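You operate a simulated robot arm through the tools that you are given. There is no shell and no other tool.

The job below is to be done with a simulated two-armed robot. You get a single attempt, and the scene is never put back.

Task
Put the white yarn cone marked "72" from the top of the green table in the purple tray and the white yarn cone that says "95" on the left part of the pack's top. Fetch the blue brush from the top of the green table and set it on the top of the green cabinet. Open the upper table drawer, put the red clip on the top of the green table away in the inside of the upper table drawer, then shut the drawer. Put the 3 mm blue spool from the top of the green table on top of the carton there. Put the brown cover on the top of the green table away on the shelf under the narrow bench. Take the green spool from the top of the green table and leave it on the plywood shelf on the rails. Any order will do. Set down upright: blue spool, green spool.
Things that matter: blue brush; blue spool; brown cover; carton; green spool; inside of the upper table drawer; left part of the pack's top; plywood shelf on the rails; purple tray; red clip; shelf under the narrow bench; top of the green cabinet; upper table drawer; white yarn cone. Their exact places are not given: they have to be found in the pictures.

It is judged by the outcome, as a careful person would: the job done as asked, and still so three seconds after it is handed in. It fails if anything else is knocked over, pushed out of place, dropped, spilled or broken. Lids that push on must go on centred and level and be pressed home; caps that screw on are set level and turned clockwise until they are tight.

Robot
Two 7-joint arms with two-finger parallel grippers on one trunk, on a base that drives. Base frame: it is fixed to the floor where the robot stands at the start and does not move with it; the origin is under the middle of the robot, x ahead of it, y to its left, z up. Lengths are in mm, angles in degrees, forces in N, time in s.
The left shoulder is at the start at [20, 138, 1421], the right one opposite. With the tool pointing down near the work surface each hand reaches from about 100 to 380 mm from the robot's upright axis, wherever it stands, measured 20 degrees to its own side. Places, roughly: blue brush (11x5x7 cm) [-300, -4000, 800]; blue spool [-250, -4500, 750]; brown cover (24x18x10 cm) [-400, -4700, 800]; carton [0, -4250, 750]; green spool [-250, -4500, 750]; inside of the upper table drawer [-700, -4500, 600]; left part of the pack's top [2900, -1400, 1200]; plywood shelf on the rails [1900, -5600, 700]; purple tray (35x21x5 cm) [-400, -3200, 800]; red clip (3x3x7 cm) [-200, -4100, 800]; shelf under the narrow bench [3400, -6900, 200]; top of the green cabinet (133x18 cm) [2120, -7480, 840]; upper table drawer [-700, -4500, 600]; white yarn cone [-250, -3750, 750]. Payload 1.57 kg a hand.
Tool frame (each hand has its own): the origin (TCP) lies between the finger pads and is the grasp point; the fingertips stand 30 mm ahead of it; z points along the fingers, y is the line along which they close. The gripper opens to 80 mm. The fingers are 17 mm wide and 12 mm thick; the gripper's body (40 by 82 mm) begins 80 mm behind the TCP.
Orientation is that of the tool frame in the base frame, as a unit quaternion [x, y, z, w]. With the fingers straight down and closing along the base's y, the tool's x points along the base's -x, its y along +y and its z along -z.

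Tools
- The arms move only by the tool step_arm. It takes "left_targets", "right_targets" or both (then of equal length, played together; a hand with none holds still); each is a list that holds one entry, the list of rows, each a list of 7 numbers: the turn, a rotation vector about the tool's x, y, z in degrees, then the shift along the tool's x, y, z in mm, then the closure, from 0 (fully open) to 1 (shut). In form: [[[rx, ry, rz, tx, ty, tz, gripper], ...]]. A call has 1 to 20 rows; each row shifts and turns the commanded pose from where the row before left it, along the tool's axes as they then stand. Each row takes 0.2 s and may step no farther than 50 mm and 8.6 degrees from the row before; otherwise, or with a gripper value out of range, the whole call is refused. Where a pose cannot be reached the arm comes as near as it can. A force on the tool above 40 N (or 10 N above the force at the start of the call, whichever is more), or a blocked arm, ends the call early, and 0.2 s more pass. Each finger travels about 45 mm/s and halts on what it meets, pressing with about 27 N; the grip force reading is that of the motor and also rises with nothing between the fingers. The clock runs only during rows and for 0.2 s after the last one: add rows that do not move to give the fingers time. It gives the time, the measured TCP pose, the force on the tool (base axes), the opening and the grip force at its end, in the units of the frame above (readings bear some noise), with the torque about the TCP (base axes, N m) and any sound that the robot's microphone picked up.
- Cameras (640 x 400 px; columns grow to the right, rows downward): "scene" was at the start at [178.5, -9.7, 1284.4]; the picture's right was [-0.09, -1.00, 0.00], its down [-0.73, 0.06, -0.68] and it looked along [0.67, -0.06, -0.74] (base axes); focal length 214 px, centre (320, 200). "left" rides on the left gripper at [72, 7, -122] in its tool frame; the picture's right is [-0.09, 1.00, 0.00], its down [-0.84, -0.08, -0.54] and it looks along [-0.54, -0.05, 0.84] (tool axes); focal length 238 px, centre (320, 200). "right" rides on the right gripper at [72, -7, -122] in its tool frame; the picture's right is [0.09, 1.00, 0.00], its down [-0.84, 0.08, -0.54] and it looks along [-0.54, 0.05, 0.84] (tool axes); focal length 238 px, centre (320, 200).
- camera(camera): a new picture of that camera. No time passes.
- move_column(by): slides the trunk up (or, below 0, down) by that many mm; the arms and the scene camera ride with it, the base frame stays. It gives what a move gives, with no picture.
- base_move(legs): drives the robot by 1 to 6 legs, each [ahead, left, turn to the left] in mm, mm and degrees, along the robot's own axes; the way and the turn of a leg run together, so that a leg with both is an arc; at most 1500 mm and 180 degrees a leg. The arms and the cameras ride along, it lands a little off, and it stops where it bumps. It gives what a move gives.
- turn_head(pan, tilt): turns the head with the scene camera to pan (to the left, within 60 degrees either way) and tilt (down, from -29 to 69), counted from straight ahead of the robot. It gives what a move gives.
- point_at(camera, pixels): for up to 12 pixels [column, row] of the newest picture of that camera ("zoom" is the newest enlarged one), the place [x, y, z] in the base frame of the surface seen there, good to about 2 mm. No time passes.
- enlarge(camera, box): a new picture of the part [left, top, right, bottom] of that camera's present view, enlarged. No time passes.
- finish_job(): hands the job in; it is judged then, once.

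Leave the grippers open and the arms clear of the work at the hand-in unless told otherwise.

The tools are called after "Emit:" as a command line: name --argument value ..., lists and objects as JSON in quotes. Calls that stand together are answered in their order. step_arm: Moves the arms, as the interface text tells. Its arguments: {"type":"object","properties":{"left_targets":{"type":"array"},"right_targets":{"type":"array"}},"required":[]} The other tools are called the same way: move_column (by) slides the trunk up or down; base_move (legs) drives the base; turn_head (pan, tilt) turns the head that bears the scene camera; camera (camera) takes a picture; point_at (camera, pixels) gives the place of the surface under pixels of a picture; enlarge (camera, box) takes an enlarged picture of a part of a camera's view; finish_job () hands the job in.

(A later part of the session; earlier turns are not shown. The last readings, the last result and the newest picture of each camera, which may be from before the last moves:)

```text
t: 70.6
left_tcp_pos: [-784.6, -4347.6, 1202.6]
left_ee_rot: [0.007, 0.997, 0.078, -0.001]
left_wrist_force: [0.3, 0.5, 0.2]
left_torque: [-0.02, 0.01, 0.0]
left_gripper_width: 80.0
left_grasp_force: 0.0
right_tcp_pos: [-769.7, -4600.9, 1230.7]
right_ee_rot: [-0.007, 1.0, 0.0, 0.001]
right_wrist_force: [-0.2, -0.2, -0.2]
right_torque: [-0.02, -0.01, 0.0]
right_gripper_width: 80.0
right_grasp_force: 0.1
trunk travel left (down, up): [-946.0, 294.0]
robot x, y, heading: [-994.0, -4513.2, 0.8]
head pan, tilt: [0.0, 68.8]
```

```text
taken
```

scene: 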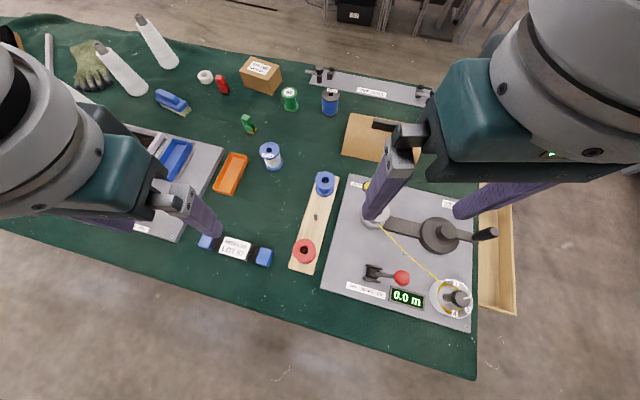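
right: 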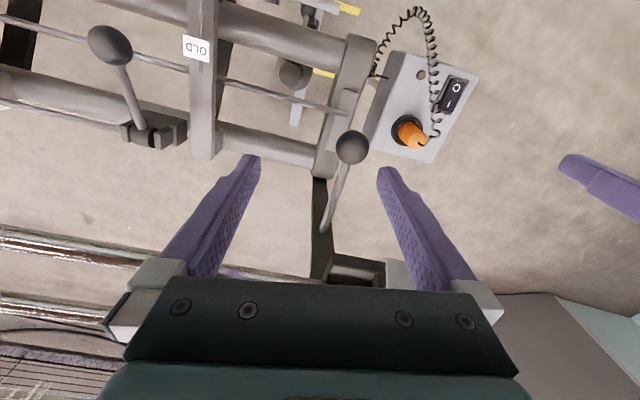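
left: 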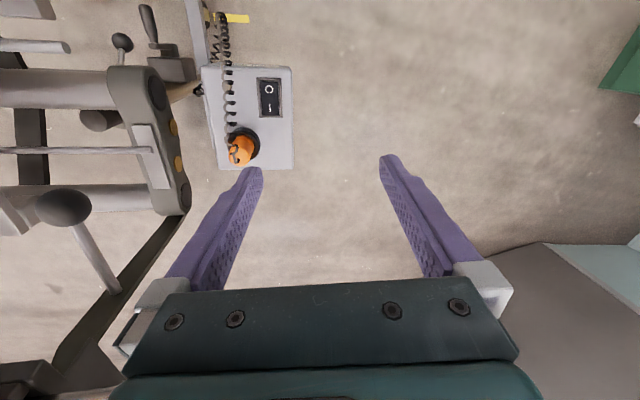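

No bump at x≈-994. Good overhead view. I read many object positions here, then continue in small steps.

Emit:
point_at --camera "scene" --pixels '[[171, 95], [222, 79], [247, 118], [289, 91], [330, 92], [270, 149], [261, 70], [384, 126], [325, 175], [140, 17], [100, 47], [305, 243]]'

Emit:
base_move --legs '[[120, 0, 0]]'

Emit:
base_move --legs '[[100, 0, 0]]'

Emit:
camera --camera "scene"

```text
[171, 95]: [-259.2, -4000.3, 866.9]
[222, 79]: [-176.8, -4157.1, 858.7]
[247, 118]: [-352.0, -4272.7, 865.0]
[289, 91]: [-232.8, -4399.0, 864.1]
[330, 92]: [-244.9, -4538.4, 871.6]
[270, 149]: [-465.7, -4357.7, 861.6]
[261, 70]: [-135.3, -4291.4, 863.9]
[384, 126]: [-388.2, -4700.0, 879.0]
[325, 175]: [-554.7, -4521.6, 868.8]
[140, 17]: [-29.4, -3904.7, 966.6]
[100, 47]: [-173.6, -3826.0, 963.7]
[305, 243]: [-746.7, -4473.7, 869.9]
```

```text
t: 71.8
left_tcp_pos: [-663.8, -4345.7, 1202.2]
left_ee_rot: [0.009, 0.997, 0.077, 0.0]
left_wrist_force: [-0.1, -0.4, 0.7]
left_torque: [-0.04, -0.01, -0.01]
left_gripper_width: 80.1
left_grasp_force: 0.1
right_tcp_pos: [-651.4, -4599.8, 1230.9]
right_ee_rot: [-0.007, 1.0, 0.0, 0.001]
right_wrist_force: [-0.6, -0.1, -0.1]
right_torque: [0.03, -0.01, -0.02]
right_gripper_width: 80.1
right_grasp_force: 0.1
trunk travel left (down, up): [-946.0, 294.0]
robot x, y, heading: [-871.2, -4513.0, 0.8]
head pan, tilt: [0.0, 68.8]
```

```text
t: 73.0
left_tcp_pos: [-565.3, -4345.2, 1202.1]
left_ee_rot: [0.009, 0.997, 0.077, -0.001]
left_wrist_force: [-0.5, -0.3, 0.6]
left_torque: [-0.02, 0.0, 0.05]
left_gripper_width: 79.8
left_grasp_force: 0.1
right_tcp_pos: [-552.5, -4599.9, 1231.8]
right_ee_rot: [-0.006, 1.0, 0.0, 0.0]
right_wrist_force: [0.4, 0.3, 0.0]
right_torque: [0.01, 0.01, -0.01]
right_gripper_width: 80.0
right_grasp_force: 0.1
trunk travel left (down, up): [-946.0, 294.0]
robot x, y, heading: [-779.0, -4510.5, 0.9]
head pan, tilt: [0.0, 68.8]
```

```text
taken
```

scene: 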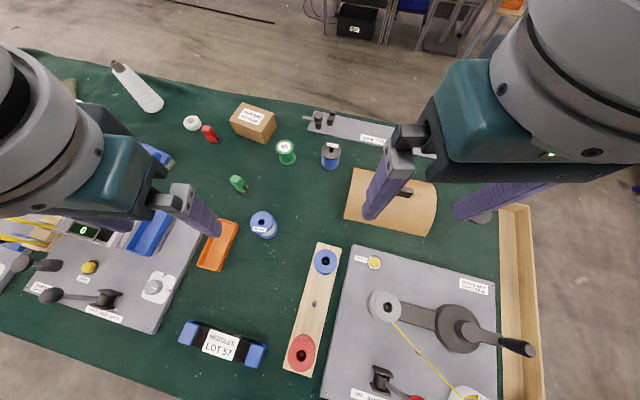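

The axis is now over the table without a bump, so the robot can move over it as long as the hands clear the objects. I drive so the left hand comes near cone "72" at about (-317,-3720), staying high (fingertips ≈1170).

Emit:
base_move --legs '[[100, 700, -0.9]]'

Emit:
camera --camera "scene"

Emit:
camera --camera "left"

```text
t: 76.8
left_tcp_pos: [-464.2, -3651.5, 1202.6]
left_ee_rot: [0.016, 0.997, 0.078, -0.001]
left_wrist_force: [-0.4, 0.2, -0.5]
left_torque: [-0.03, -0.02, 0.02]
left_gripper_width: 80.2
left_grasp_force: 0.0
right_tcp_pos: [-455.8, -3905.5, 1230.4]
right_ee_rot: [0.0, 1.0, 0.001, 0.0]
right_wrist_force: [0.3, -0.2, 0.1]
right_torque: [0.01, -0.01, 0.02]
right_gripper_width: 80.0
right_grasp_force: 0.0
trunk travel left (down, up): [-946.0, 294.0]
robot x, y, heading: [-678.3, -3809.8, -0.1]
head pan, tilt: [0.0, 68.8]
```

```text
taken
```

scene: 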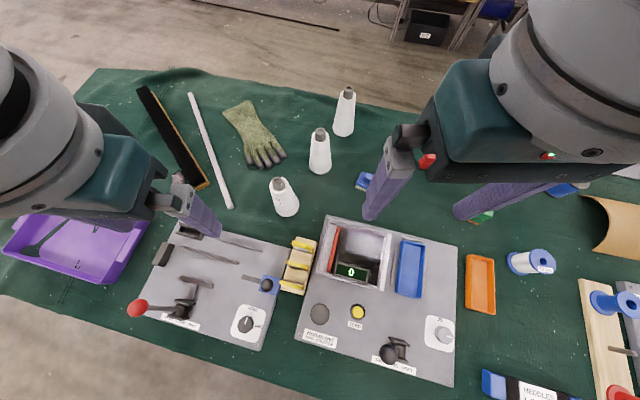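

```text
taken
```

left: 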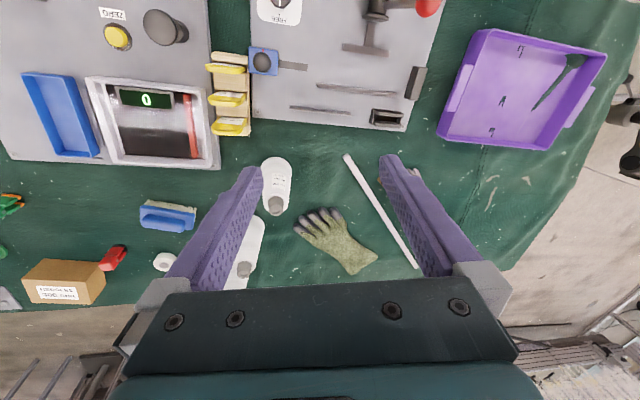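

Cone tips are seen in the scene picture at (280,183), (320,132), (348,92). I read the positions.

Emit:
point_at --camera "scene" --pixels '[[280, 183], [320, 132], [348, 91], [280, 186], [285, 210], [320, 165], [344, 130], [75, 245], [110, 235], [60, 260], [150, 230], [20, 240]]'

Emit:
point_at --camera "left" --pixels '[[276, 206], [278, 175], [520, 90], [480, 35], [605, 55], [545, 145], [445, 130], [500, 95], [570, 70]]'

Emit:
enlarge --camera "left" --box '[220, 130, 340, 230]'

```text
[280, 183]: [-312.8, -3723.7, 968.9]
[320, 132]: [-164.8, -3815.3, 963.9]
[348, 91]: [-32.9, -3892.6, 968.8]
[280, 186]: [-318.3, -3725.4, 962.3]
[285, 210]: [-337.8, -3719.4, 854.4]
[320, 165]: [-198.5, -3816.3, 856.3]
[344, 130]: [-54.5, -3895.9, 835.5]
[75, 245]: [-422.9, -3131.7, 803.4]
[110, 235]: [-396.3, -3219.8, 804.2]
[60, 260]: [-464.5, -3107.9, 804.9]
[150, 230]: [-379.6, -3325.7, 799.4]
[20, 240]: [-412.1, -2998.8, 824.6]
```

```text
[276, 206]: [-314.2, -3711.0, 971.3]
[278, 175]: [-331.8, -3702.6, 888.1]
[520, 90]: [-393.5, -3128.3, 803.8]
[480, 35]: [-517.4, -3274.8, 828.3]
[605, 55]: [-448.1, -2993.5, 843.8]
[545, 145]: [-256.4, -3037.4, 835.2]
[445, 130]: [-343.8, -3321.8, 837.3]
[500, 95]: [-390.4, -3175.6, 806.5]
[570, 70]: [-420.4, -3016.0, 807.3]
```

```text
4.00 times, centred on (280, 180) of left
```

zoom: 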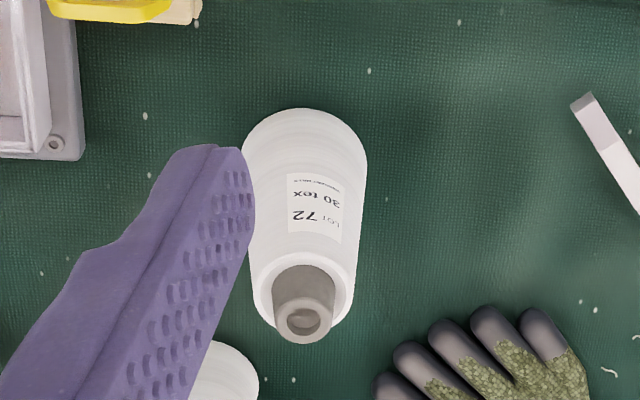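

Cone 72's tip ring is at zoom (303,320). I read its ring to get the centre.

Emit:
point_at --camera "zoom" --pixels '[[303, 302], [303, 340], [280, 320], [328, 320], [303, 320], [285, 305], [322, 305], [300, 265], [345, 320], [262, 310]]'

Emit:
enlarge --camera "scene" --box '[240, 80, 360, 220]'

```text
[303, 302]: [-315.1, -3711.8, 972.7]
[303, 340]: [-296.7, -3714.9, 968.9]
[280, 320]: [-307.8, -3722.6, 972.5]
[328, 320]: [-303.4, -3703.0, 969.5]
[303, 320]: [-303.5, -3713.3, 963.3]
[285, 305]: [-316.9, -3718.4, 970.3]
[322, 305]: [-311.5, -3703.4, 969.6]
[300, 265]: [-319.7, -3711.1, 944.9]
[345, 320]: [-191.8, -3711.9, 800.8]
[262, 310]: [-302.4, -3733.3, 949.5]
```

```text
2.86 times, centred on (300, 150) of scene
```

zoom: 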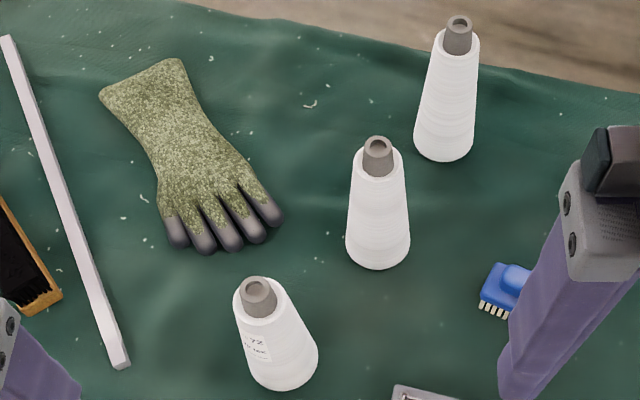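

Emit:
point_at --camera "zoom" --pixels '[[258, 284], [258, 279], [246, 284], [270, 284], [377, 143], [377, 138], [366, 143], [389, 143], [458, 22], [458, 18], [447, 22], [469, 22]]'

```text
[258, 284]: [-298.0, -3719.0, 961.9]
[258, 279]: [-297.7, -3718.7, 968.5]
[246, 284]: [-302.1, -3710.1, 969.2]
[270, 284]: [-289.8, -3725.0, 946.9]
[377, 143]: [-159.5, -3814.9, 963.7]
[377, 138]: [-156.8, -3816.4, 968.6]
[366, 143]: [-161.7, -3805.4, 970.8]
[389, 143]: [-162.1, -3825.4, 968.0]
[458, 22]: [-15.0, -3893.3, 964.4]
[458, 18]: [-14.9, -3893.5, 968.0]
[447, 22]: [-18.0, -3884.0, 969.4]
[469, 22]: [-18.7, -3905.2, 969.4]
```

Cone 72's tip centre ≈ (-305,-3713), top z≈970, about 23 mm wide. I drive ahead 155 and right 55 so the left hand gets above it, then straighten the left hand.

Emit:
base_move --legs '[[140, -45, 0]]'

Emit:
step_arm --left_targets '[[[4.4, 0, 0, 0, 0, 0, 0.0], [4.4, 0, 0, 0, 0, 0, 0.0], [0, 0, 0, 0, 0, 0, 0.0]]]'

Emit:
camera --camera "left"

```text
t: 78.2
left_tcp_pos: [-327.7, -3695.3, 1201.7]
left_ee_rot: [0.014, 0.997, 0.079, 0.0]
left_wrist_force: [0.2, 0.7, -0.5]
left_torque: [0.0, 0.02, -0.02]
left_gripper_width: 80.2
left_grasp_force: 0.0
right_tcp_pos: [-317.3, -3950.1, 1230.3]
right_ee_rot: [0.001, 1.0, 0.0, 0.0]
right_wrist_force: [-0.6, -1.2, -0.8]
right_torque: [0.05, -0.01, 0.04]
right_gripper_width: 80.0
right_grasp_force: 0.0
trunk travel left (down, up): [-946.0, 294.0]
robot x, y, heading: [-538.6, -3852.5, -0.3]
head pan, tilt: [0.0, 68.8]
```

```text
t: 79.0
left_tcp_pos: [-327.5, -3686.2, 1202.2]
left_ee_rot: [0.021, 1.0, 0.016, -0.003]
left_wrist_force: [0.2, -0.2, -0.4]
left_torque: [-0.01, 0.02, 0.01]
left_gripper_width: 80.0
left_grasp_force: 0.0
right_tcp_pos: [-318.6, -3950.6, 1230.3]
right_ee_rot: [0.0, 1.0, 0.0, 0.0]
right_wrist_force: [0.0, -0.2, 0.1]
right_torque: [-0.01, -0.01, -0.06]
right_gripper_width: 80.0
right_grasp_force: 0.0
trunk travel left (down, up): [-946.0, 294.0]
robot x, y, heading: [-539.5, -3856.1, -0.4]
head pan, tilt: [0.0, 68.8]
```

```text
taken
```

left: 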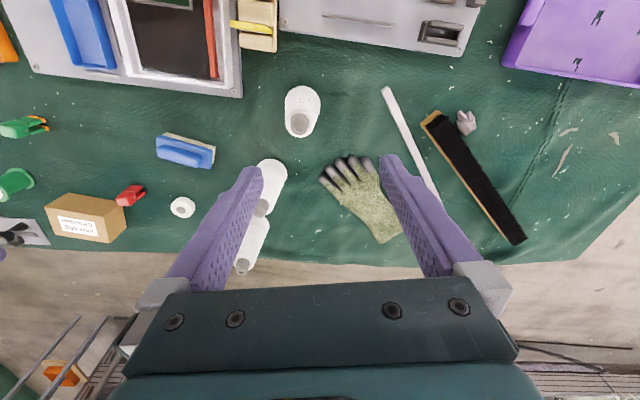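

The hand levels out. I lower the trunk 130 mm and shift the left hand toward the cone's tip (needs about +22 x, -27 y).

Emit:
move_column --by -130

Emit:
step_arm --left_targets '[[[1.8, 0, 0, -11, -13, 0, 0.0], [0, 0, 0, -11, -13, 0, 0.0], [0, 0, 0, 0, 0, 0, 0.0], [0, 0, 0, 0, 0, 0, 0.0]]]'

Emit:
enlarge --camera "left" --box '[220, 80, 420, 205]'

```text
t: 80.6
left_tcp_pos: [-325.8, -3687.2, 1072.2]
left_ee_rot: [0.017, 1.0, 0.016, -0.002]
left_wrist_force: [-0.4, -0.3, -0.4]
left_torque: [0.0, -0.02, 0.03]
left_gripper_width: 80.4
left_grasp_force: 0.0
right_tcp_pos: [-317.4, -3950.5, 1100.9]
right_ee_rot: [0.0, 1.0, 0.0, 0.001]
right_wrist_force: [-0.4, 0.4, -0.3]
right_torque: [-0.02, 0.0, 0.02]
right_gripper_width: 80.1
right_grasp_force: 0.1
trunk travel left (down, up): [-816.0, 424.0]
robot x, y, heading: [-538.0, -3854.0, 0.1]
head pan, tilt: [0.0, 68.8]
```

```text
t: 81.6
left_tcp_pos: [-306.8, -3702.6, 1069.8]
left_ee_rot: [0.019, 1.0, 0.015, -0.002]
left_wrist_force: [-0.2, -0.6, 0.9]
left_torque: [0.02, 0.02, 0.01]
left_gripper_width: 80.0
left_grasp_force: 0.1
right_tcp_pos: [-317.4, -3950.3, 1100.8]
right_ee_rot: [0.0, 1.0, 0.0, 0.001]
right_wrist_force: [0.0, 0.3, 0.5]
right_torque: [0.01, 0.01, 0.02]
right_gripper_width: 79.9
right_grasp_force: 0.0
trunk travel left (down, up): [-816.0, 424.0]
robot x, y, heading: [-538.8, -3855.1, -0.1]
head pan, tilt: [0.0, 68.8]
```

```text
3.20 times, centred on (320, 142) of left
```

zoom: 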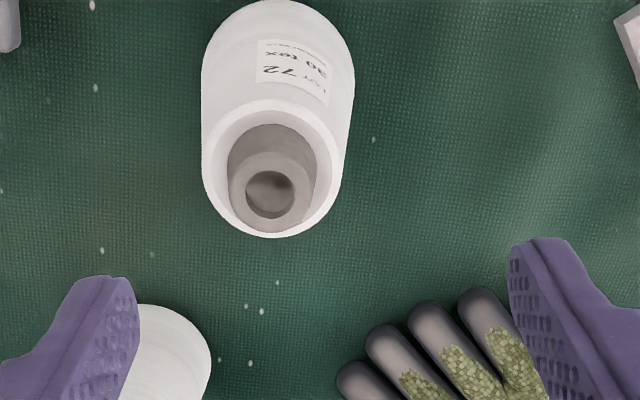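

The hand is now at y=-3702.6, the tip at y≈-3713; I shift 11 mm more and check that the arm follows.

Emit:
step_arm --left_targets '[[[0, 0, 0, 0, -11, 0, 0.0], [0, 0, 0, 0, 0, 0, 0.0], [0, 0, 0, 0, 0, 0, 0.0]]]'

Emit:
enlarge --camera "left" --box '[220, 80, 420, 205]'

```text
t: 82.6
left_tcp_pos: [-303.9, -3702.5, 1069.2]
left_ee_rot: [0.017, 0.999, 0.031, 0.002]
left_wrist_force: [-0.2, -0.3, 0.8]
left_torque: [-0.01, -0.02, 0.02]
left_gripper_width: 80.1
left_grasp_force: 0.1
right_tcp_pos: [-318.1, -3950.9, 1100.8]
right_ee_rot: [0.0, 1.0, 0.0, -0.001]
right_wrist_force: [-0.8, -0.4, -0.1]
right_torque: [0.02, 0.03, 0.01]
right_gripper_width: 80.2
right_grasp_force: 0.1
trunk travel left (down, up): [-816.0, 424.0]
robot x, y, heading: [-537.0, -3857.8, 0.1]
head pan, tilt: [0.0, 68.8]
stopped in row 3 (left hand): the arm was blocked; the commanded pose is now the measured one
```

```text
3.20 times, centred on (320, 142) of left
```

zoom: 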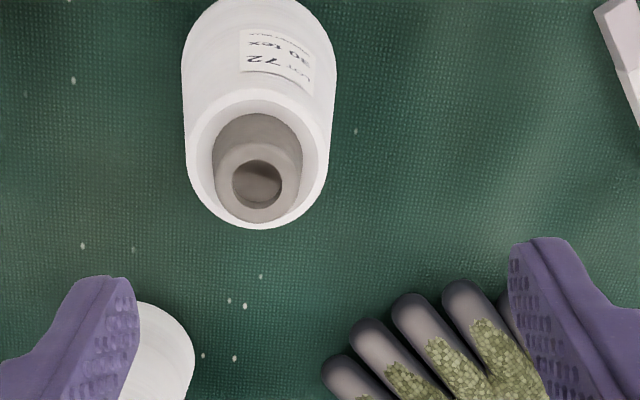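

The left arm is blocked inward (joint limit). I use the base instead: shift right 10 mm.

Emit:
base_move --legs '[[0, -11, 0]]'

Emit:
enlarge --camera "left" --box '[220, 80, 420, 205]'

```text
t: 83.3
left_tcp_pos: [-303.6, -3713.0, 1069.8]
left_ee_rot: [0.018, 0.999, 0.03, 0.0]
left_wrist_force: [-0.3, 0.2, 0.2]
left_torque: [-0.01, -0.02, 0.01]
left_gripper_width: 80.3
left_grasp_force: 0.0
right_tcp_pos: [-318.0, -3961.1, 1102.2]
right_ee_rot: [0.0, 1.0, 0.0, 0.0]
right_wrist_force: [-0.7, -0.7, -0.7]
right_torque: [0.02, -0.02, -0.02]
right_gripper_width: 80.3
right_grasp_force: 0.0
trunk travel left (down, up): [-816.0, 424.0]
robot x, y, heading: [-540.3, -3868.5, -0.1]
head pan, tilt: [0.0, 68.8]
```

```text
3.20 times, centred on (320, 142) of left
```

zoom: 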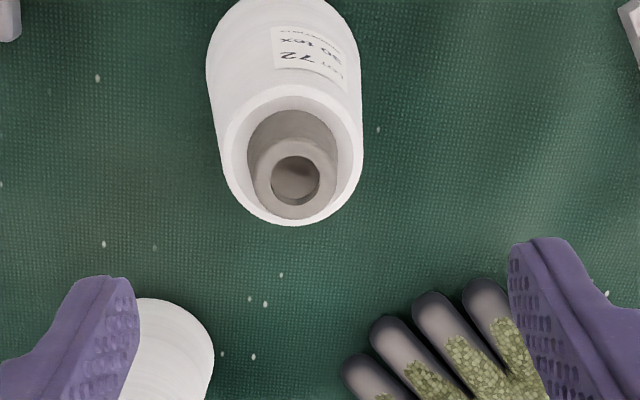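

The base is precise. I verify the tip ring position relative to the TCP (-303.6,-3713.0).

Emit:
point_at --camera "zoom" --pixels '[[296, 150], [262, 178], [332, 178], [296, 212], [296, 219], [296, 100], [215, 140], [360, 140]]'

```text
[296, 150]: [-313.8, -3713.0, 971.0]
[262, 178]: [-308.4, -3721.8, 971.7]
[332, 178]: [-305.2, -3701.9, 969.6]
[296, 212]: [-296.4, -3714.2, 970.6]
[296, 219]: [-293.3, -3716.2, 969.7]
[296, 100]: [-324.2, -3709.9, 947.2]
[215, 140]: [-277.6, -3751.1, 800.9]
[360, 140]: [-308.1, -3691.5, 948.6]
```

Centre ≈ (-305,-3712), rim of the white part z≈948. TCP is well aligned. I lower the trunk 88 mm so the tips reach z≈952.

Emit:
move_column --by -88

Emit:
step_arm --left_targets '[[[0, 0, 0, 0, 0, 0, 0.5], [0, 0, 0, 0, 0, 0, 0.8], [0, 0, 0, 0, 0, 0, 1.0], [0, 0, 0, 0, 0, 0, 1.0], [0, 0, 0, 0, 0, 0, 1.0], [0, 0, 0, 0, 0, 0, 1.0]]]'

Emit:
camera --camera "left"

```text
t: 84.5
left_tcp_pos: [-303.9, -3710.9, 981.6]
left_ee_rot: [0.017, 0.999, 0.032, 0.001]
left_wrist_force: [-0.1, 0.0, 1.3]
left_torque: [0.0, 0.01, -0.01]
left_gripper_width: 79.8
left_grasp_force: 0.0
right_tcp_pos: [-317.8, -3960.9, 1012.7]
right_ee_rot: [0.0, 1.0, 0.0, 0.0]
right_wrist_force: [0.6, -0.5, 0.2]
right_torque: [0.0, 0.0, 0.01]
right_gripper_width: 80.1
right_grasp_force: 0.2
trunk travel left (down, up): [-728.0, 512.0]
robot x, y, heading: [-539.0, -3864.8, 0.0]
head pan, tilt: [0.0, 68.8]
```

```text
t: 86.0
left_tcp_pos: [-303.9, -3711.8, 980.2]
left_ee_rot: [0.017, 0.999, 0.032, 0.001]
left_wrist_force: [-0.4, -1.7, 6.0]
left_torque: [-0.13, 0.04, -0.02]
left_gripper_width: 42.0
left_grasp_force: 27.4
right_tcp_pos: [-317.8, -3961.0, 1013.5]
right_ee_rot: [0.0, 1.0, 0.001, -0.001]
right_wrist_force: [-0.1, 0.4, -0.1]
right_torque: [-0.03, 0.0, 0.0]
right_gripper_width: 79.8
right_grasp_force: 0.1
trunk travel left (down, up): [-728.0, 512.0]
robot x, y, heading: [-543.5, -3866.9, -0.1]
head pan, tilt: [0.0, 68.8]
```

```text
taken
```

left: 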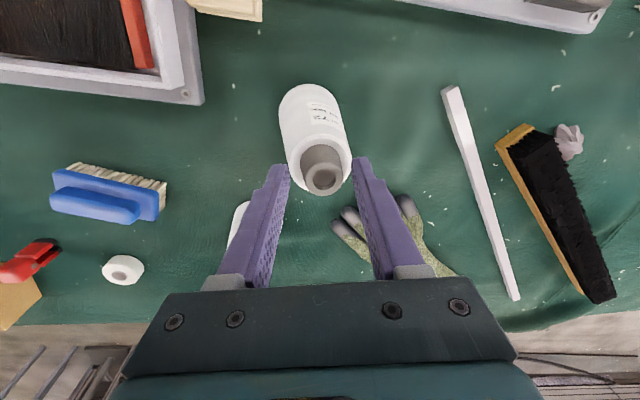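

Width 42 mm: the tips caught the white rim rather than the grey tube. I open, rise 6 mm and close again on the tube.

Emit:
step_arm --left_targets '[[[0, 0, 0, 0, 0, 0, 0.3], [0, 0, 0, 0, 0, 0, 0.3], [0, 0, 0, 0, 0, -6, 0.3], [0, 0, 0, 0, 0, 0, 0.3], [0, 0, 0, 0, 0, 0, 1.0], [0, 0, 0, 0, 0, 0, 1.0], [0, 0, 0, 0, 0, 0, 1.0], [0, 0, 0, 0, 0, 0, 1.0]]]'

Emit:
camera --camera "left"

```text
t: 87.8
left_tcp_pos: [-303.7, -3705.5, 986.9]
left_ee_rot: [0.017, 0.999, 0.041, 0.002]
left_wrist_force: [0.1, 0.0, 0.0]
left_torque: [0.0, 0.02, 0.04]
left_gripper_width: 36.6
left_grasp_force: 27.1
right_tcp_pos: [-318.8, -3961.5, 1011.9]
right_ee_rot: [0.0, 1.0, -0.001, 0.001]
right_wrist_force: [0.0, 0.1, 0.0]
right_torque: [0.05, -0.02, 0.02]
right_gripper_width: 80.1
right_grasp_force: 0.1
trunk travel left (down, up): [-728.0, 512.0]
robot x, y, heading: [-538.8, -3862.8, 0.4]
head pan, tilt: [0.0, 68.8]
```

```text
taken
```

left: 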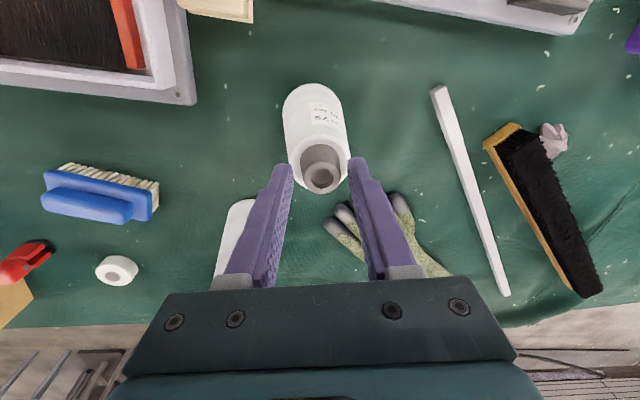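

Still 36.6 mm: the tube region acts as a sloped surface, so I must grip the white body lower down. I open, raise the trunk clear and check the cone hasn't moved.

Emit:
step_arm --left_targets '[[[0, 0, 0, 0, 0, 0, 0.2], [0, 0, 0, 0, 0, 0, 0.0], [0, 0, 0, 0, 0, 0, 0.0], [0, 0, 0, 0, 0, 0, 0.0]]]'

Emit:
move_column --by 90

Emit:
camera --camera "left"

Emit:
point_at --camera "left" --pixels '[[312, 134], [300, 134], [322, 134], [312, 128], [312, 143]]'

```text
t: 88.8
left_tcp_pos: [-303.6, -3706.8, 986.0]
left_ee_rot: [0.018, 0.999, 0.041, 0.001]
left_wrist_force: [0.5, -0.2, -0.3]
left_torque: [0.01, 0.02, -0.05]
left_gripper_width: 80.2
left_grasp_force: 0.0
right_tcp_pos: [-318.2, -3961.3, 1012.0]
right_ee_rot: [0.0, 1.0, 0.0, -0.001]
right_wrist_force: [0.2, -0.9, 0.3]
right_torque: [0.04, 0.02, 0.01]
right_gripper_width: 80.1
right_grasp_force: 0.1
trunk travel left (down, up): [-728.0, 512.0]
robot x, y, heading: [-538.1, -3866.1, -0.1]
head pan, tilt: [0.0, 68.8]
```

```text
t: 90.0
left_tcp_pos: [-304.6, -3705.9, 1075.5]
left_ee_rot: [0.019, 0.999, 0.041, 0.001]
left_wrist_force: [-0.5, 0.3, -0.4]
left_torque: [0.0, -0.01, -0.01]
left_gripper_width: 79.8
left_grasp_force: 0.1
right_tcp_pos: [-318.9, -3960.1, 1103.2]
right_ee_rot: [0.0, 1.0, 0.0, 0.001]
right_wrist_force: [-0.3, 0.9, -0.5]
right_torque: [0.01, 0.0, -0.02]
right_gripper_width: 80.0
right_grasp_force: 0.1
trunk travel left (down, up): [-818.0, 422.0]
robot x, y, heading: [-538.4, -3867.4, -0.1]
head pan, tilt: [0.0, 68.8]
```

```text
taken
```

left: 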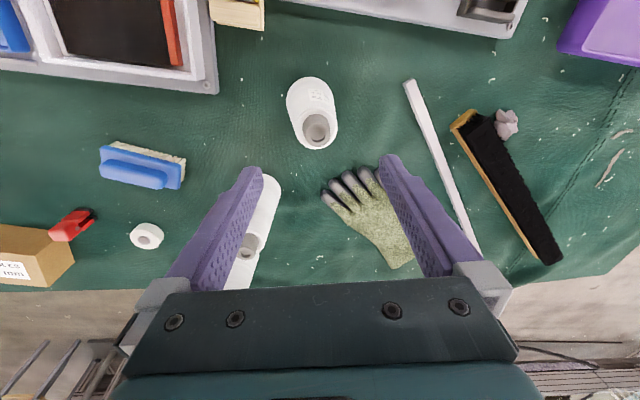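

```text
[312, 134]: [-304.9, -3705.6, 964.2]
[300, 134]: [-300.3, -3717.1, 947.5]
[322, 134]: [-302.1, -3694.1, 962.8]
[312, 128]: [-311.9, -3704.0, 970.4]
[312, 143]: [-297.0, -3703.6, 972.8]
```

The cone stands fine at about (-305,-3706). I now test the left arm: yaw the tool about its z by +24° to see whether the limit eases.

Emit:
step_arm --left_targets '[[[0, 0, 8, 0, 0, 0, 0.0], [0, 0, 8, 0, 0, 0, 0.0], [0, 0, 8, 0, 0, 0, 0.0], [0, 0, 0, 0, 0, 0, 0.0], [0, 0, 0, 0, 0, 0, 0.0]]]'

```text
t: 91.2
left_tcp_pos: [-304.1, -3705.9, 1076.9]
left_ee_rot: [0.227, 0.973, 0.041, -0.008]
left_wrist_force: [-0.2, 1.1, 0.5]
left_torque: [-0.01, -0.02, 0.03]
left_gripper_width: 80.1
left_grasp_force: 0.1
right_tcp_pos: [-317.3, -3961.2, 1103.0]
right_ee_rot: [0.0, 1.0, -0.001, 0.0]
right_wrist_force: [0.3, 0.6, 0.3]
right_torque: [0.0, 0.04, -0.01]
right_gripper_width: 79.7
right_grasp_force: 0.1
trunk travel left (down, up): [-818.0, 422.0]
robot x, y, heading: [-540.2, -3866.6, 0.1]
head pan, tilt: [0.0, 68.8]
```

Yaw works. Now I test levelling plus a 20 mm inward shift with this yaw.

Emit:
step_arm --left_targets '[[[4.3, -2.1, 0, 0, 0, 0, 0.0], [0, 0, 0, 0, 0, 0, 0.0], [0, 0, 0, -4.4, -9, 0, 0.0], [0, 0, 0, -4.4, -9, 0, 0.0], [0, 0, 0, 0, 0, 0, 0.0], [0, 0, 0, 0, 0, 0, 0.0]]]'

```text
t: 92.8
left_tcp_pos: [-301.0, -3700.9, 1076.0]
left_ee_rot: [0.227, 0.973, 0.035, -0.002]
left_wrist_force: [-0.7, -0.2, 1.1]
left_torque: [0.02, -0.04, 0.03]
left_gripper_width: 79.9
left_grasp_force: 0.0
right_tcp_pos: [-318.3, -3961.1, 1102.8]
right_ee_rot: [0.0, 1.0, 0.0, -0.001]
right_wrist_force: [0.0, 0.2, 0.3]
right_torque: [-0.01, 0.0, 0.0]
right_gripper_width: 79.9
right_grasp_force: 0.1
trunk travel left (down, up): [-818.0, 422.0]
robot x, y, heading: [-536.8, -3866.2, 0.1]
head pan, tilt: [0.0, 68.8]
stopped in row 6 (left hand): the arm was blocked; the commanded pose is now the measured one
```

Still blocked inward. I test moving the left hand outward 40 mm with levelling to find its free zone.

Emit:
step_arm --left_targets '[[[0, 0, -8, 8.8, 18, 0, 0.0], [0, 0, -8, 6, 19, 0, 0.0], [4, 0, -8, 3, 5, 0, 0.0], [0, 0, 0, 0, 0, 0, 0.0], [0, 0, 0, 0, 0, 0, 0.0]]]'

```text
refused: row 3 steps farther than a row can; nothing moved
```

Emit:
step_arm --left_targets '[[[0, 0, -8, 8.8, 18, 0, 0.0], [0, 0, -8, 6, 19, 0, 0.0], [0, 0, -8, 3, 5, 0, 0.0], [4, 0, 0, 0, 0, 0, 0.0], [0, 0, 0, 0, 0, 0, 0.0], [0, 0, 0, 0, 0, 0, 0.0]]]'

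```text
t: 94.2
left_tcp_pos: [-302.0, -3636.7, 1079.8]
left_ee_rot: [0.021, 0.999, 0.026, 0.004]
left_wrist_force: [-0.6, -0.3, -0.5]
left_torque: [-0.01, -0.01, 0.0]
left_gripper_width: 80.0
left_grasp_force: 0.1
right_tcp_pos: [-316.6, -3961.7, 1102.4]
right_ee_rot: [-0.001, 1.0, 0.0, 0.0]
right_wrist_force: [-0.4, -0.3, -0.5]
right_torque: [-0.01, 0.01, -0.03]
right_gripper_width: 79.9
right_grasp_force: 0.0
trunk travel left (down, up): [-818.0, 422.0]
robot x, y, heading: [-541.5, -3866.9, -0.0]
head pan, tilt: [0.0, 68.8]
```

The left hand keeps a ~3° outward tilt, which is harmless if I keep it unchanged between pick and place. I use base and trunk for positioning: shift right 69 mm and back 3.

Emit:
base_move --legs '[[-3, -69, 0]]'

Emit:
enlarge --camera "left" --box '[220, 80, 420, 205]'

Emit:
camera --camera "right"

```text
t: 95.2
left_tcp_pos: [-306.4, -3705.9, 1080.2]
left_ee_rot: [0.018, 1.0, 0.025, 0.005]
left_wrist_force: [1.1, -0.7, 0.0]
left_torque: [-0.03, -0.04, -0.03]
left_gripper_width: 80.3
left_grasp_force: 0.1
right_tcp_pos: [-321.1, -4029.6, 1101.9]
right_ee_rot: [0.0, 1.0, 0.0, 0.0]
right_wrist_force: [-0.4, 0.1, 0.0]
right_torque: [0.05, 0.0, -0.05]
right_gripper_width: 80.3
right_grasp_force: 0.0
trunk travel left (down, up): [-818.0, 422.0]
robot x, y, heading: [-543.8, -3941.4, -0.0]
head pan, tilt: [0.0, 68.8]
```

```text
3.20 times, centred on (320, 142) of left
```

zoom: 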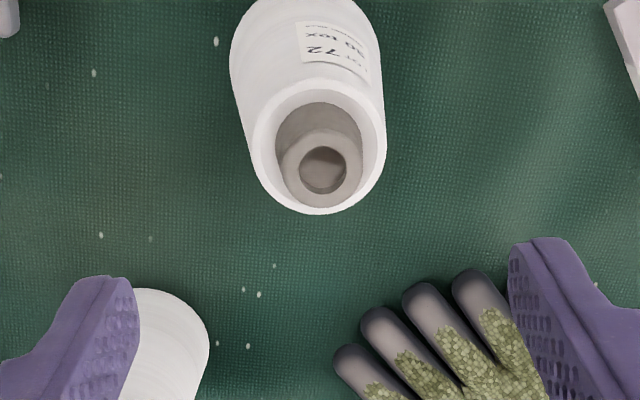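

```text
taken
```

right: 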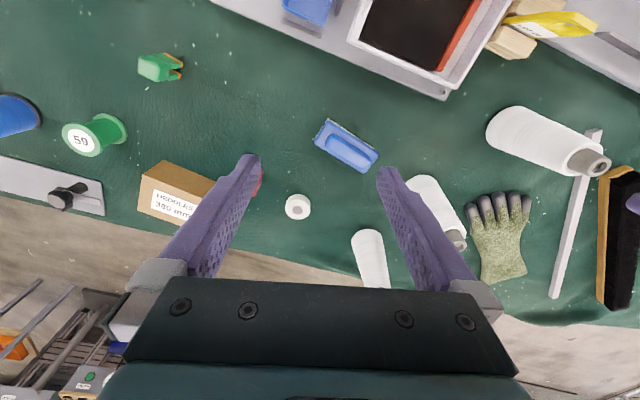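

Aligned above cone 72. I lower the trunk 163 mm (left TCP to z≈917, right tips stay ≈907, above the brush at 867).

Emit:
move_column --by -100

Emit:
camera --camera "left"

```text
t: 96.5
left_tcp_pos: [-303.5, -3701.7, 979.7]
left_ee_rot: [0.019, 0.999, 0.031, 0.004]
left_wrist_force: [0.3, 0.0, 0.2]
left_torque: [0.03, -0.03, -0.01]
left_gripper_width: 80.0
left_grasp_force: 0.1
right_tcp_pos: [-321.2, -4029.8, 1004.0]
right_ee_rot: [0.0, 1.0, 0.0, 0.0]
right_wrist_force: [0.7, -0.3, 0.2]
right_torque: [0.01, -0.03, -0.01]
right_gripper_width: 80.0
right_grasp_force: 0.1
trunk travel left (down, up): [-718.0, 522.0]
robot x, y, heading: [-539.9, -3932.3, 0.4]
head pan, tilt: [0.0, 68.8]
```

```text
taken
```

left: 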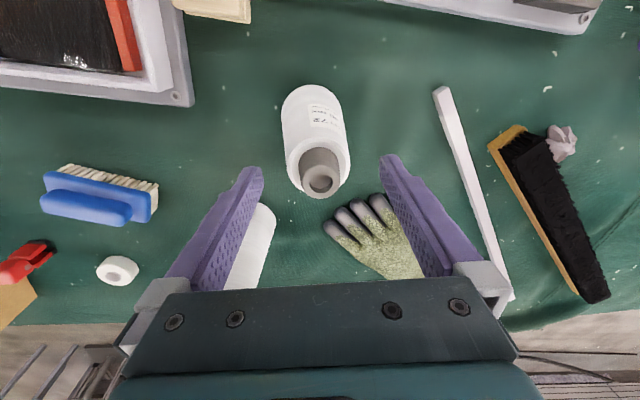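

Emit:
move_column --by -62

Emit:
camera --camera "left"

```text
t: 97.6
left_tcp_pos: [-303.3, -3700.6, 918.0]
left_ee_rot: [0.019, 0.999, 0.031, 0.004]
left_wrist_force: [-0.5, -0.6, -0.8]
left_torque: [0.02, 0.04, 0.02]
left_gripper_width: 79.8
left_grasp_force: 0.1
right_tcp_pos: [-321.5, -4028.9, 941.0]
right_ee_rot: [0.0, 1.0, 0.0, 0.0]
right_wrist_force: [0.0, -0.7, 0.2]
right_torque: [-0.01, -0.02, -0.01]
right_gripper_width: 80.1
right_grasp_force: 0.1
trunk travel left (down, up): [-656.0, 584.0]
robot x, y, heading: [-540.7, -3935.7, 0.2]
head pan, tilt: [0.0, 68.8]
```

```text
taken
```

left: 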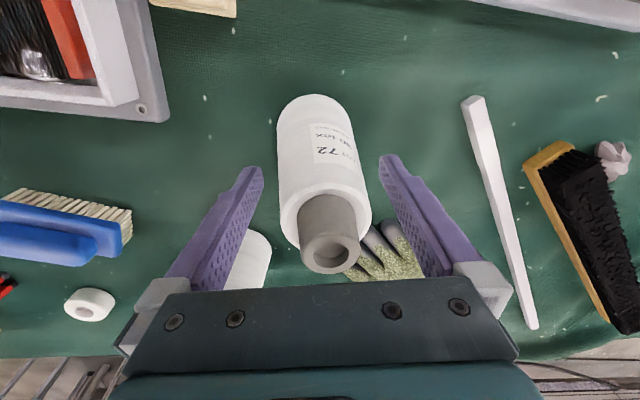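

The cone body is between the fingers. I close the left gripper.

Emit:
step_arm --left_targets '[[[0, 0, 0, 0, 0, 0, 0.3], [0, 0, 0, 0, 0, 0, 0.6], [0, 0, 0, 0, 0, 0, 1.0], [0, 0, 0, 0, 0, 0, 1.0], [0, 0, 0, 0, 0, 0, 1.0], [0, 0, 0, 0, 0, 0, 1.0]]]'

Emit:
move_column --by 30

Emit:
camera --camera "left"

```text
t: 99.0
left_tcp_pos: [-305.1, -3701.4, 917.9]
left_ee_rot: [0.019, 0.999, 0.032, 0.005]
left_wrist_force: [-1.1, -1.9, 3.2]
left_torque: [-0.06, 0.05, -0.01]
left_gripper_width: 55.9
left_grasp_force: 27.1
right_tcp_pos: [-321.3, -4030.1, 941.6]
right_ee_rot: [0.0, 1.0, 0.0, 0.0]
right_wrist_force: [-0.4, -1.0, 0.9]
right_torque: [-0.01, 0.0, -0.03]
right_gripper_width: 80.1
right_grasp_force: 0.1
trunk travel left (down, up): [-656.0, 584.0]
robot x, y, heading: [-542.8, -3933.0, 0.0]
head pan, tilt: [0.0, 68.8]
```

```text
t: 99.7
left_tcp_pos: [-305.8, -3700.8, 948.1]
left_ee_rot: [0.018, 0.999, 0.032, 0.004]
left_wrist_force: [0.1, 0.3, -2.8]
left_torque: [0.0, -0.02, 0.01]
left_gripper_width: 56.0
left_grasp_force: 26.8
right_tcp_pos: [-320.3, -4030.8, 971.0]
right_ee_rot: [0.0, 1.0, 0.001, 0.0]
right_wrist_force: [0.0, 0.0, -0.2]
right_torque: [-0.01, 0.02, 0.04]
right_gripper_width: 80.1
right_grasp_force: 0.0
trunk travel left (down, up): [-686.0, 554.0]
robot x, y, heading: [-545.3, -3934.6, 0.1]
head pan, tilt: [0.0, 68.8]
```

```text
taken
```

left: 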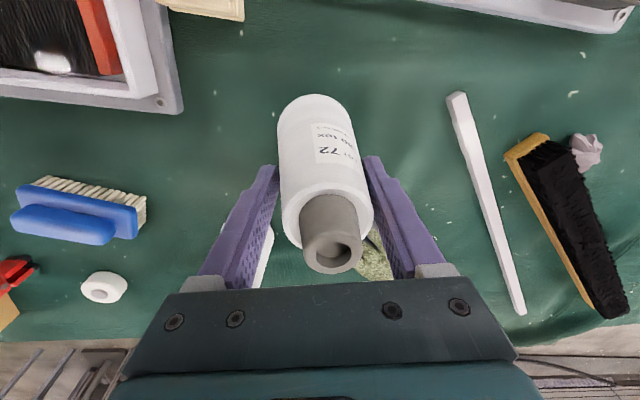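

Lifted, about 0.28 kg. I raise 120 mm more and drive so that the cone comes above the tray centre ≈ (-391,-3157).

Emit:
move_column --by 120

Emit:
base_move --legs '[[-86, 544, 0]]'

Emit:
camera --camera "left"

Emit:
camera --camera "scene"

```text
t: 101.2
left_tcp_pos: [-304.3, -3701.3, 1068.6]
left_ee_rot: [0.018, 0.999, 0.032, 0.005]
left_wrist_force: [-0.8, -0.8, -2.8]
left_torque: [-0.02, 0.0, -0.03]
left_gripper_width: 56.0
left_grasp_force: 27.1
right_tcp_pos: [-320.3, -4029.8, 1090.1]
right_ee_rot: [-0.001, 1.0, 0.0, 0.0]
right_wrist_force: [0.2, -0.4, 0.1]
right_torque: [-0.03, -0.02, -0.02]
right_gripper_width: 80.0
right_grasp_force: 0.1
trunk travel left (down, up): [-806.0, 434.0]
robot x, y, heading: [-543.7, -3935.0, 0.1]
head pan, tilt: [0.0, 68.8]
```

```text
t: 104.4
left_tcp_pos: [-393.5, -3159.5, 1068.1]
left_ee_rot: [0.015, 0.999, 0.031, 0.003]
left_wrist_force: [-0.2, 0.0, -2.8]
left_torque: [0.0, 0.0, 0.0]
left_gripper_width: 55.8
left_grasp_force: 27.0
right_tcp_pos: [-407.2, -3488.2, 1091.3]
right_ee_rot: [-0.002, 1.0, 0.0, 0.0]
right_wrist_force: [-0.3, 0.6, -0.4]
right_torque: [-0.02, 0.02, 0.0]
right_gripper_width: 80.0
right_grasp_force: 0.1
trunk travel left (down, up): [-806.0, 434.0]
robot x, y, heading: [-630.1, -3393.6, 0.3]
head pan, tilt: [0.0, 68.8]
```

```text
taken
```

left: 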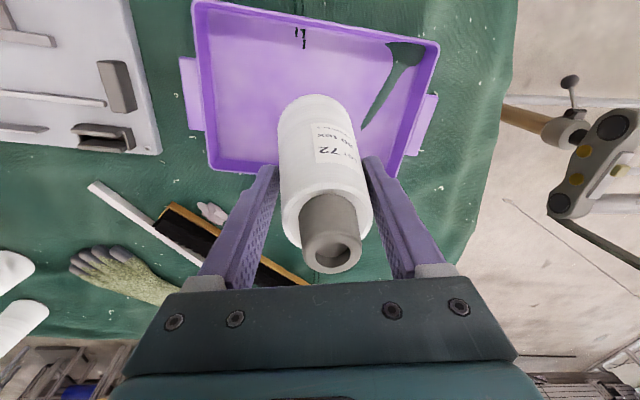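

```text
taken
```

scene: 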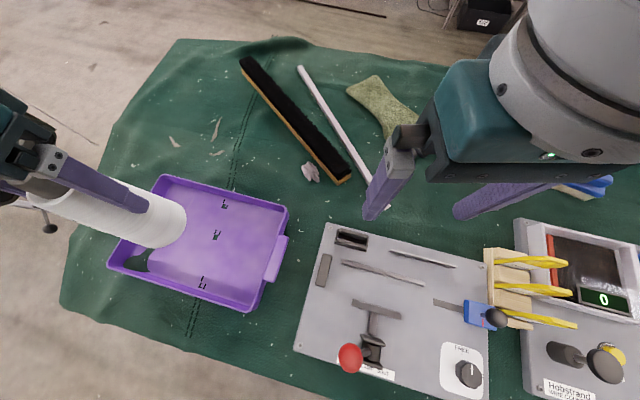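

The tray contains dark shapes (spoon silhouette/marks). I check the tray corners and whether the dark marks are objects.

Emit:
point_at --camera "scene" --pixels '[[166, 177], [286, 208], [246, 308], [111, 265], [216, 235], [223, 203], [202, 283], [140, 260], [200, 260]]'

Emit:
enlarge --camera "scene" --box '[90, 160, 310, 320]'

Emit:
point_at --camera "left" --pixels '[[405, 55], [380, 105], [420, 60], [303, 38], [197, 8], [437, 45], [212, 165], [395, 175], [250, 100]]'

```text
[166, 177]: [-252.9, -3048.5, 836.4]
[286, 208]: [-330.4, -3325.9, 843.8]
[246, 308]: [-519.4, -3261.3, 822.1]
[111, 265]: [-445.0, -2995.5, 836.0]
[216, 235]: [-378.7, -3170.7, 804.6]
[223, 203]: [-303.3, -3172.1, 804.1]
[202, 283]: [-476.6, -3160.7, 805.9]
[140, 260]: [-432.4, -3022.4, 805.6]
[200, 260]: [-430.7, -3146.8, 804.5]
```

```text
2.50 times, centred on (200, 240) of scene
```

zoom: 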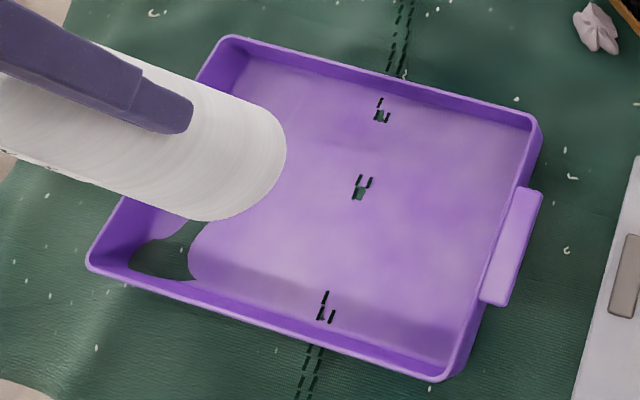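

```text
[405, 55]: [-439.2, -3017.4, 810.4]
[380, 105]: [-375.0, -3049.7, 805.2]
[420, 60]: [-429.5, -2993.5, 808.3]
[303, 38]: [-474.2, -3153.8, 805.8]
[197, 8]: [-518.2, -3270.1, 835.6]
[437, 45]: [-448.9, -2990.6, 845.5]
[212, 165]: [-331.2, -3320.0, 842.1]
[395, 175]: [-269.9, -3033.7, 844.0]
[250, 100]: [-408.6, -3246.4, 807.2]
```

The tray floor is at z≈805 and the marks are just the cloth showing through. I lower the cone: 138 mm first, then in small steps watching the force.

Emit:
move_column --by -138

Emit:
move_column --by -4

Emit:
move_column --by -2

```text
t: 106.0
left_tcp_pos: [-394.2, -3158.0, 930.2]
left_ee_rot: [0.015, 0.999, 0.034, 0.004]
left_wrist_force: [0.4, 0.3, -3.0]
left_torque: [-0.04, -0.02, 0.01]
left_gripper_width: 56.0
left_grasp_force: 26.7
right_tcp_pos: [-407.8, -3488.7, 951.3]
right_ee_rot: [-0.002, 1.0, 0.0, -0.001]
right_wrist_force: [-0.3, 0.9, 0.2]
right_torque: [0.0, 0.02, 0.0]
right_gripper_width: 79.9
right_grasp_force: 0.1
trunk travel left (down, up): [-668.0, 572.0]
robot x, y, heading: [-636.3, -3396.8, 0.7]
head pan, tilt: [0.0, 68.8]
```

```text
t: 106.5
left_tcp_pos: [-393.4, -3158.6, 926.4]
left_ee_rot: [0.015, 0.999, 0.035, 0.004]
left_wrist_force: [-0.5, 0.8, -2.6]
left_torque: [-0.02, -0.01, 0.04]
left_gripper_width: 56.2
left_grasp_force: 27.4
right_tcp_pos: [-407.4, -3488.8, 948.9]
right_ee_rot: [-0.002, 1.0, 0.0, 0.001]
right_wrist_force: [0.0, -1.1, 0.2]
right_torque: [-0.02, 0.01, -0.02]
right_gripper_width: 79.8
right_grasp_force: 0.1
trunk travel left (down, up): [-664.0, 576.0]
robot x, y, heading: [-627.1, -3393.8, 0.4]
head pan, tilt: [0.0, 68.8]
```

```text
t: 107.1
left_tcp_pos: [-392.9, -3157.4, 924.0]
left_ee_rot: [0.015, 0.999, 0.034, 0.004]
left_wrist_force: [-0.1, -0.1, -2.4]
left_torque: [0.01, 0.0, 0.0]
left_gripper_width: 55.8
left_grasp_force: 26.7
right_tcp_pos: [-407.7, -3488.0, 946.0]
right_ee_rot: [-0.003, 1.0, -0.001, 0.0]
right_wrist_force: [-1.4, -0.3, 0.2]
right_torque: [0.0, 0.04, -0.03]
right_gripper_width: 80.0
right_grasp_force: 0.1
trunk travel left (down, up): [-662.0, 578.0]
robot x, y, heading: [-630.3, -3395.6, 0.4]
head pan, tilt: [0.0, 68.8]
```

The weight is still on the hand (-2.4 N). I go on down in 2 mm steps.

Emit:
move_column --by -2

Emit:
move_column --by -2

```text
t: 107.6
left_tcp_pos: [-393.3, -3158.8, 923.1]
left_ee_rot: [0.015, 0.999, 0.035, 0.004]
left_wrist_force: [-5.2, -0.7, 20.1]
left_torque: [-0.65, 0.28, -0.06]
left_gripper_width: 55.8
left_grasp_force: 27.4
right_tcp_pos: [-408.2, -3488.5, 945.9]
right_ee_rot: [-0.002, 1.0, 0.001, 0.0]
right_wrist_force: [-0.2, -1.0, -0.7]
right_torque: [0.02, 0.02, -0.02]
right_gripper_width: 80.2
right_grasp_force: 0.0
trunk travel left (down, up): [-660.0, 580.0]
robot x, y, heading: [-632.4, -3392.0, 0.3]
head pan, tilt: [0.0, 68.8]
```

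```text
t: 108.1
left_tcp_pos: [-392.2, -3157.2, 920.8]
left_ee_rot: [0.016, 0.999, 0.034, 0.005]
left_wrist_force: [-8.0, -5.5, 39.0]
left_torque: [-0.3, 0.3, 0.1]
left_gripper_width: 56.4
left_grasp_force: 26.8
right_tcp_pos: [-407.4, -3488.3, 944.0]
right_ee_rot: [-0.002, 1.0, 0.0, 0.0]
right_wrist_force: [0.8, 0.5, -0.2]
right_torque: [-0.01, 0.03, -0.03]
right_gripper_width: 79.8
right_grasp_force: 0.0
trunk travel left (down, up): [-658.0, 582.0]
robot x, y, heading: [-629.1, -3392.3, 0.3]
head pan, tilt: [0.0, 68.8]
```

It stands on the tray floor (force up). I rise 2 mm to ease, then open the left gripper.

Emit:
move_column --by 2

Emit:
step_arm --left_targets '[[[0, 0, 0, 0, 0, 0, 0.2], [0, 0, 0, 0, 0, 0, 0.1], [0, 0, 0, 0, 0, 0, 0.0], [0, 0, 0, 0, 0, 0, 0.0], [0, 0, 0, 0, 0, 0, 0.0]]]'

Emit:
camera --camera "left"

```text
t: 108.6
left_tcp_pos: [-392.8, -3157.9, 921.3]
left_ee_rot: [0.015, 0.999, 0.034, 0.004]
left_wrist_force: [1.4, 0.5, 3.3]
left_torque: [0.05, -0.32, 0.0]
left_gripper_width: 56.3
left_grasp_force: 27.2
right_tcp_pos: [-407.1, -3488.5, 945.1]
right_ee_rot: [-0.003, 1.0, 0.0, 0.0]
right_wrist_force: [-0.9, 0.2, -0.6]
right_torque: [0.0, 0.01, 0.0]
right_gripper_width: 80.0
right_grasp_force: 0.0
trunk travel left (down, up): [-660.0, 580.0]
robot x, y, heading: [-635.4, -3395.9, 0.5]
head pan, tilt: [0.0, 68.8]
```

```text
t: 109.8
left_tcp_pos: [-394.0, -3157.5, 922.7]
left_ee_rot: [0.016, 0.999, 0.034, 0.004]
left_wrist_force: [-0.4, 0.4, 1.0]
left_torque: [0.0, -0.02, -0.01]
left_gripper_width: 80.2
left_grasp_force: 0.1
right_tcp_pos: [-407.6, -3489.3, 944.3]
right_ee_rot: [-0.003, 1.0, -0.001, 0.0]
right_wrist_force: [-0.2, 0.9, 0.6]
right_torque: [-0.01, 0.01, 0.0]
right_gripper_width: 80.2
right_grasp_force: 0.1
trunk travel left (down, up): [-660.0, 580.0]
robot x, y, heading: [-628.7, -3398.3, -0.0]
head pan, tilt: [0.0, 68.8]
```

```text
taken
```

left: 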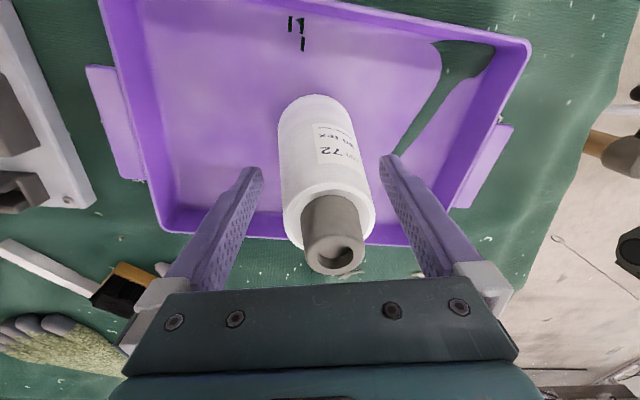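

Released and standing. I raise the trunk 180 mm and verify the result from above.

Emit:
move_column --by 190

Emit:
camera --camera "left"

Emit:
turn_head --pan -20 --tilt 45

Emit:
camera --camera "scene"

```text
t: 111.9
left_tcp_pos: [-393.5, -3158.1, 1112.2]
left_ee_rot: [0.015, 0.999, 0.033, 0.004]
left_wrist_force: [-0.3, 0.3, -0.2]
left_torque: [-0.03, -0.01, 0.01]
left_gripper_width: 80.1
left_grasp_force: 0.0
right_tcp_pos: [-408.2, -3488.5, 1135.7]
right_ee_rot: [-0.003, 1.0, 0.0, 0.001]
right_wrist_force: [0.1, 0.4, 0.4]
right_torque: [0.02, 0.0, -0.02]
right_gripper_width: 80.1
right_grasp_force: 0.1
trunk travel left (down, up): [-850.0, 390.0]
robot x, y, heading: [-630.2, -3394.9, 0.1]
head pan, tilt: [0.0, 68.8]
```

```text
taken
```

left: 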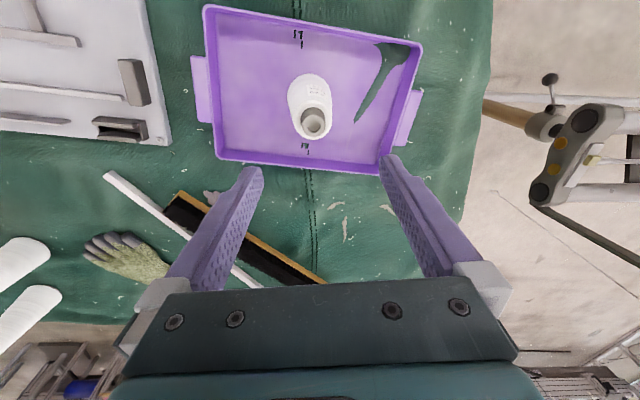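

```text
t: 112.8
left_tcp_pos: [-393.4, -3157.7, 1112.6]
left_ee_rot: [0.016, 0.999, 0.033, 0.004]
left_wrist_force: [-0.1, -0.8, 0.6]
left_torque: [-0.02, 0.02, 0.0]
left_gripper_width: 79.9
left_grasp_force: 0.1
right_tcp_pos: [-407.4, -3488.3, 1135.0]
right_ee_rot: [-0.002, 1.0, -0.001, 0.0]
right_wrist_force: [0.0, 0.0, -0.8]
right_torque: [-0.01, -0.02, 0.0]
right_gripper_width: 80.0
right_grasp_force: 0.1
trunk travel left (down, up): [-850.0, 390.0]
robot x, y, heading: [-629.9, -3398.6, 0.4]
head pan, tilt: [-20.0, 45.0]
```

```text
taken
```

scene: 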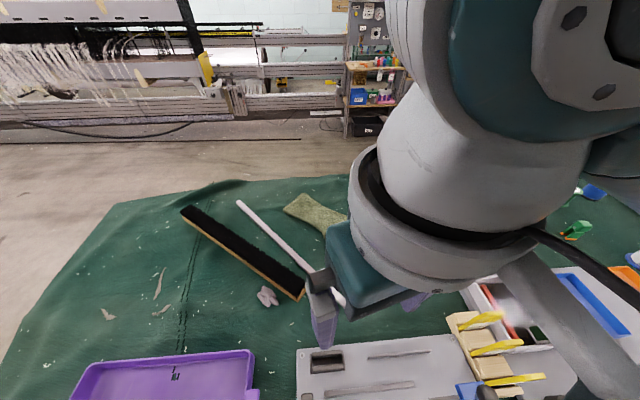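

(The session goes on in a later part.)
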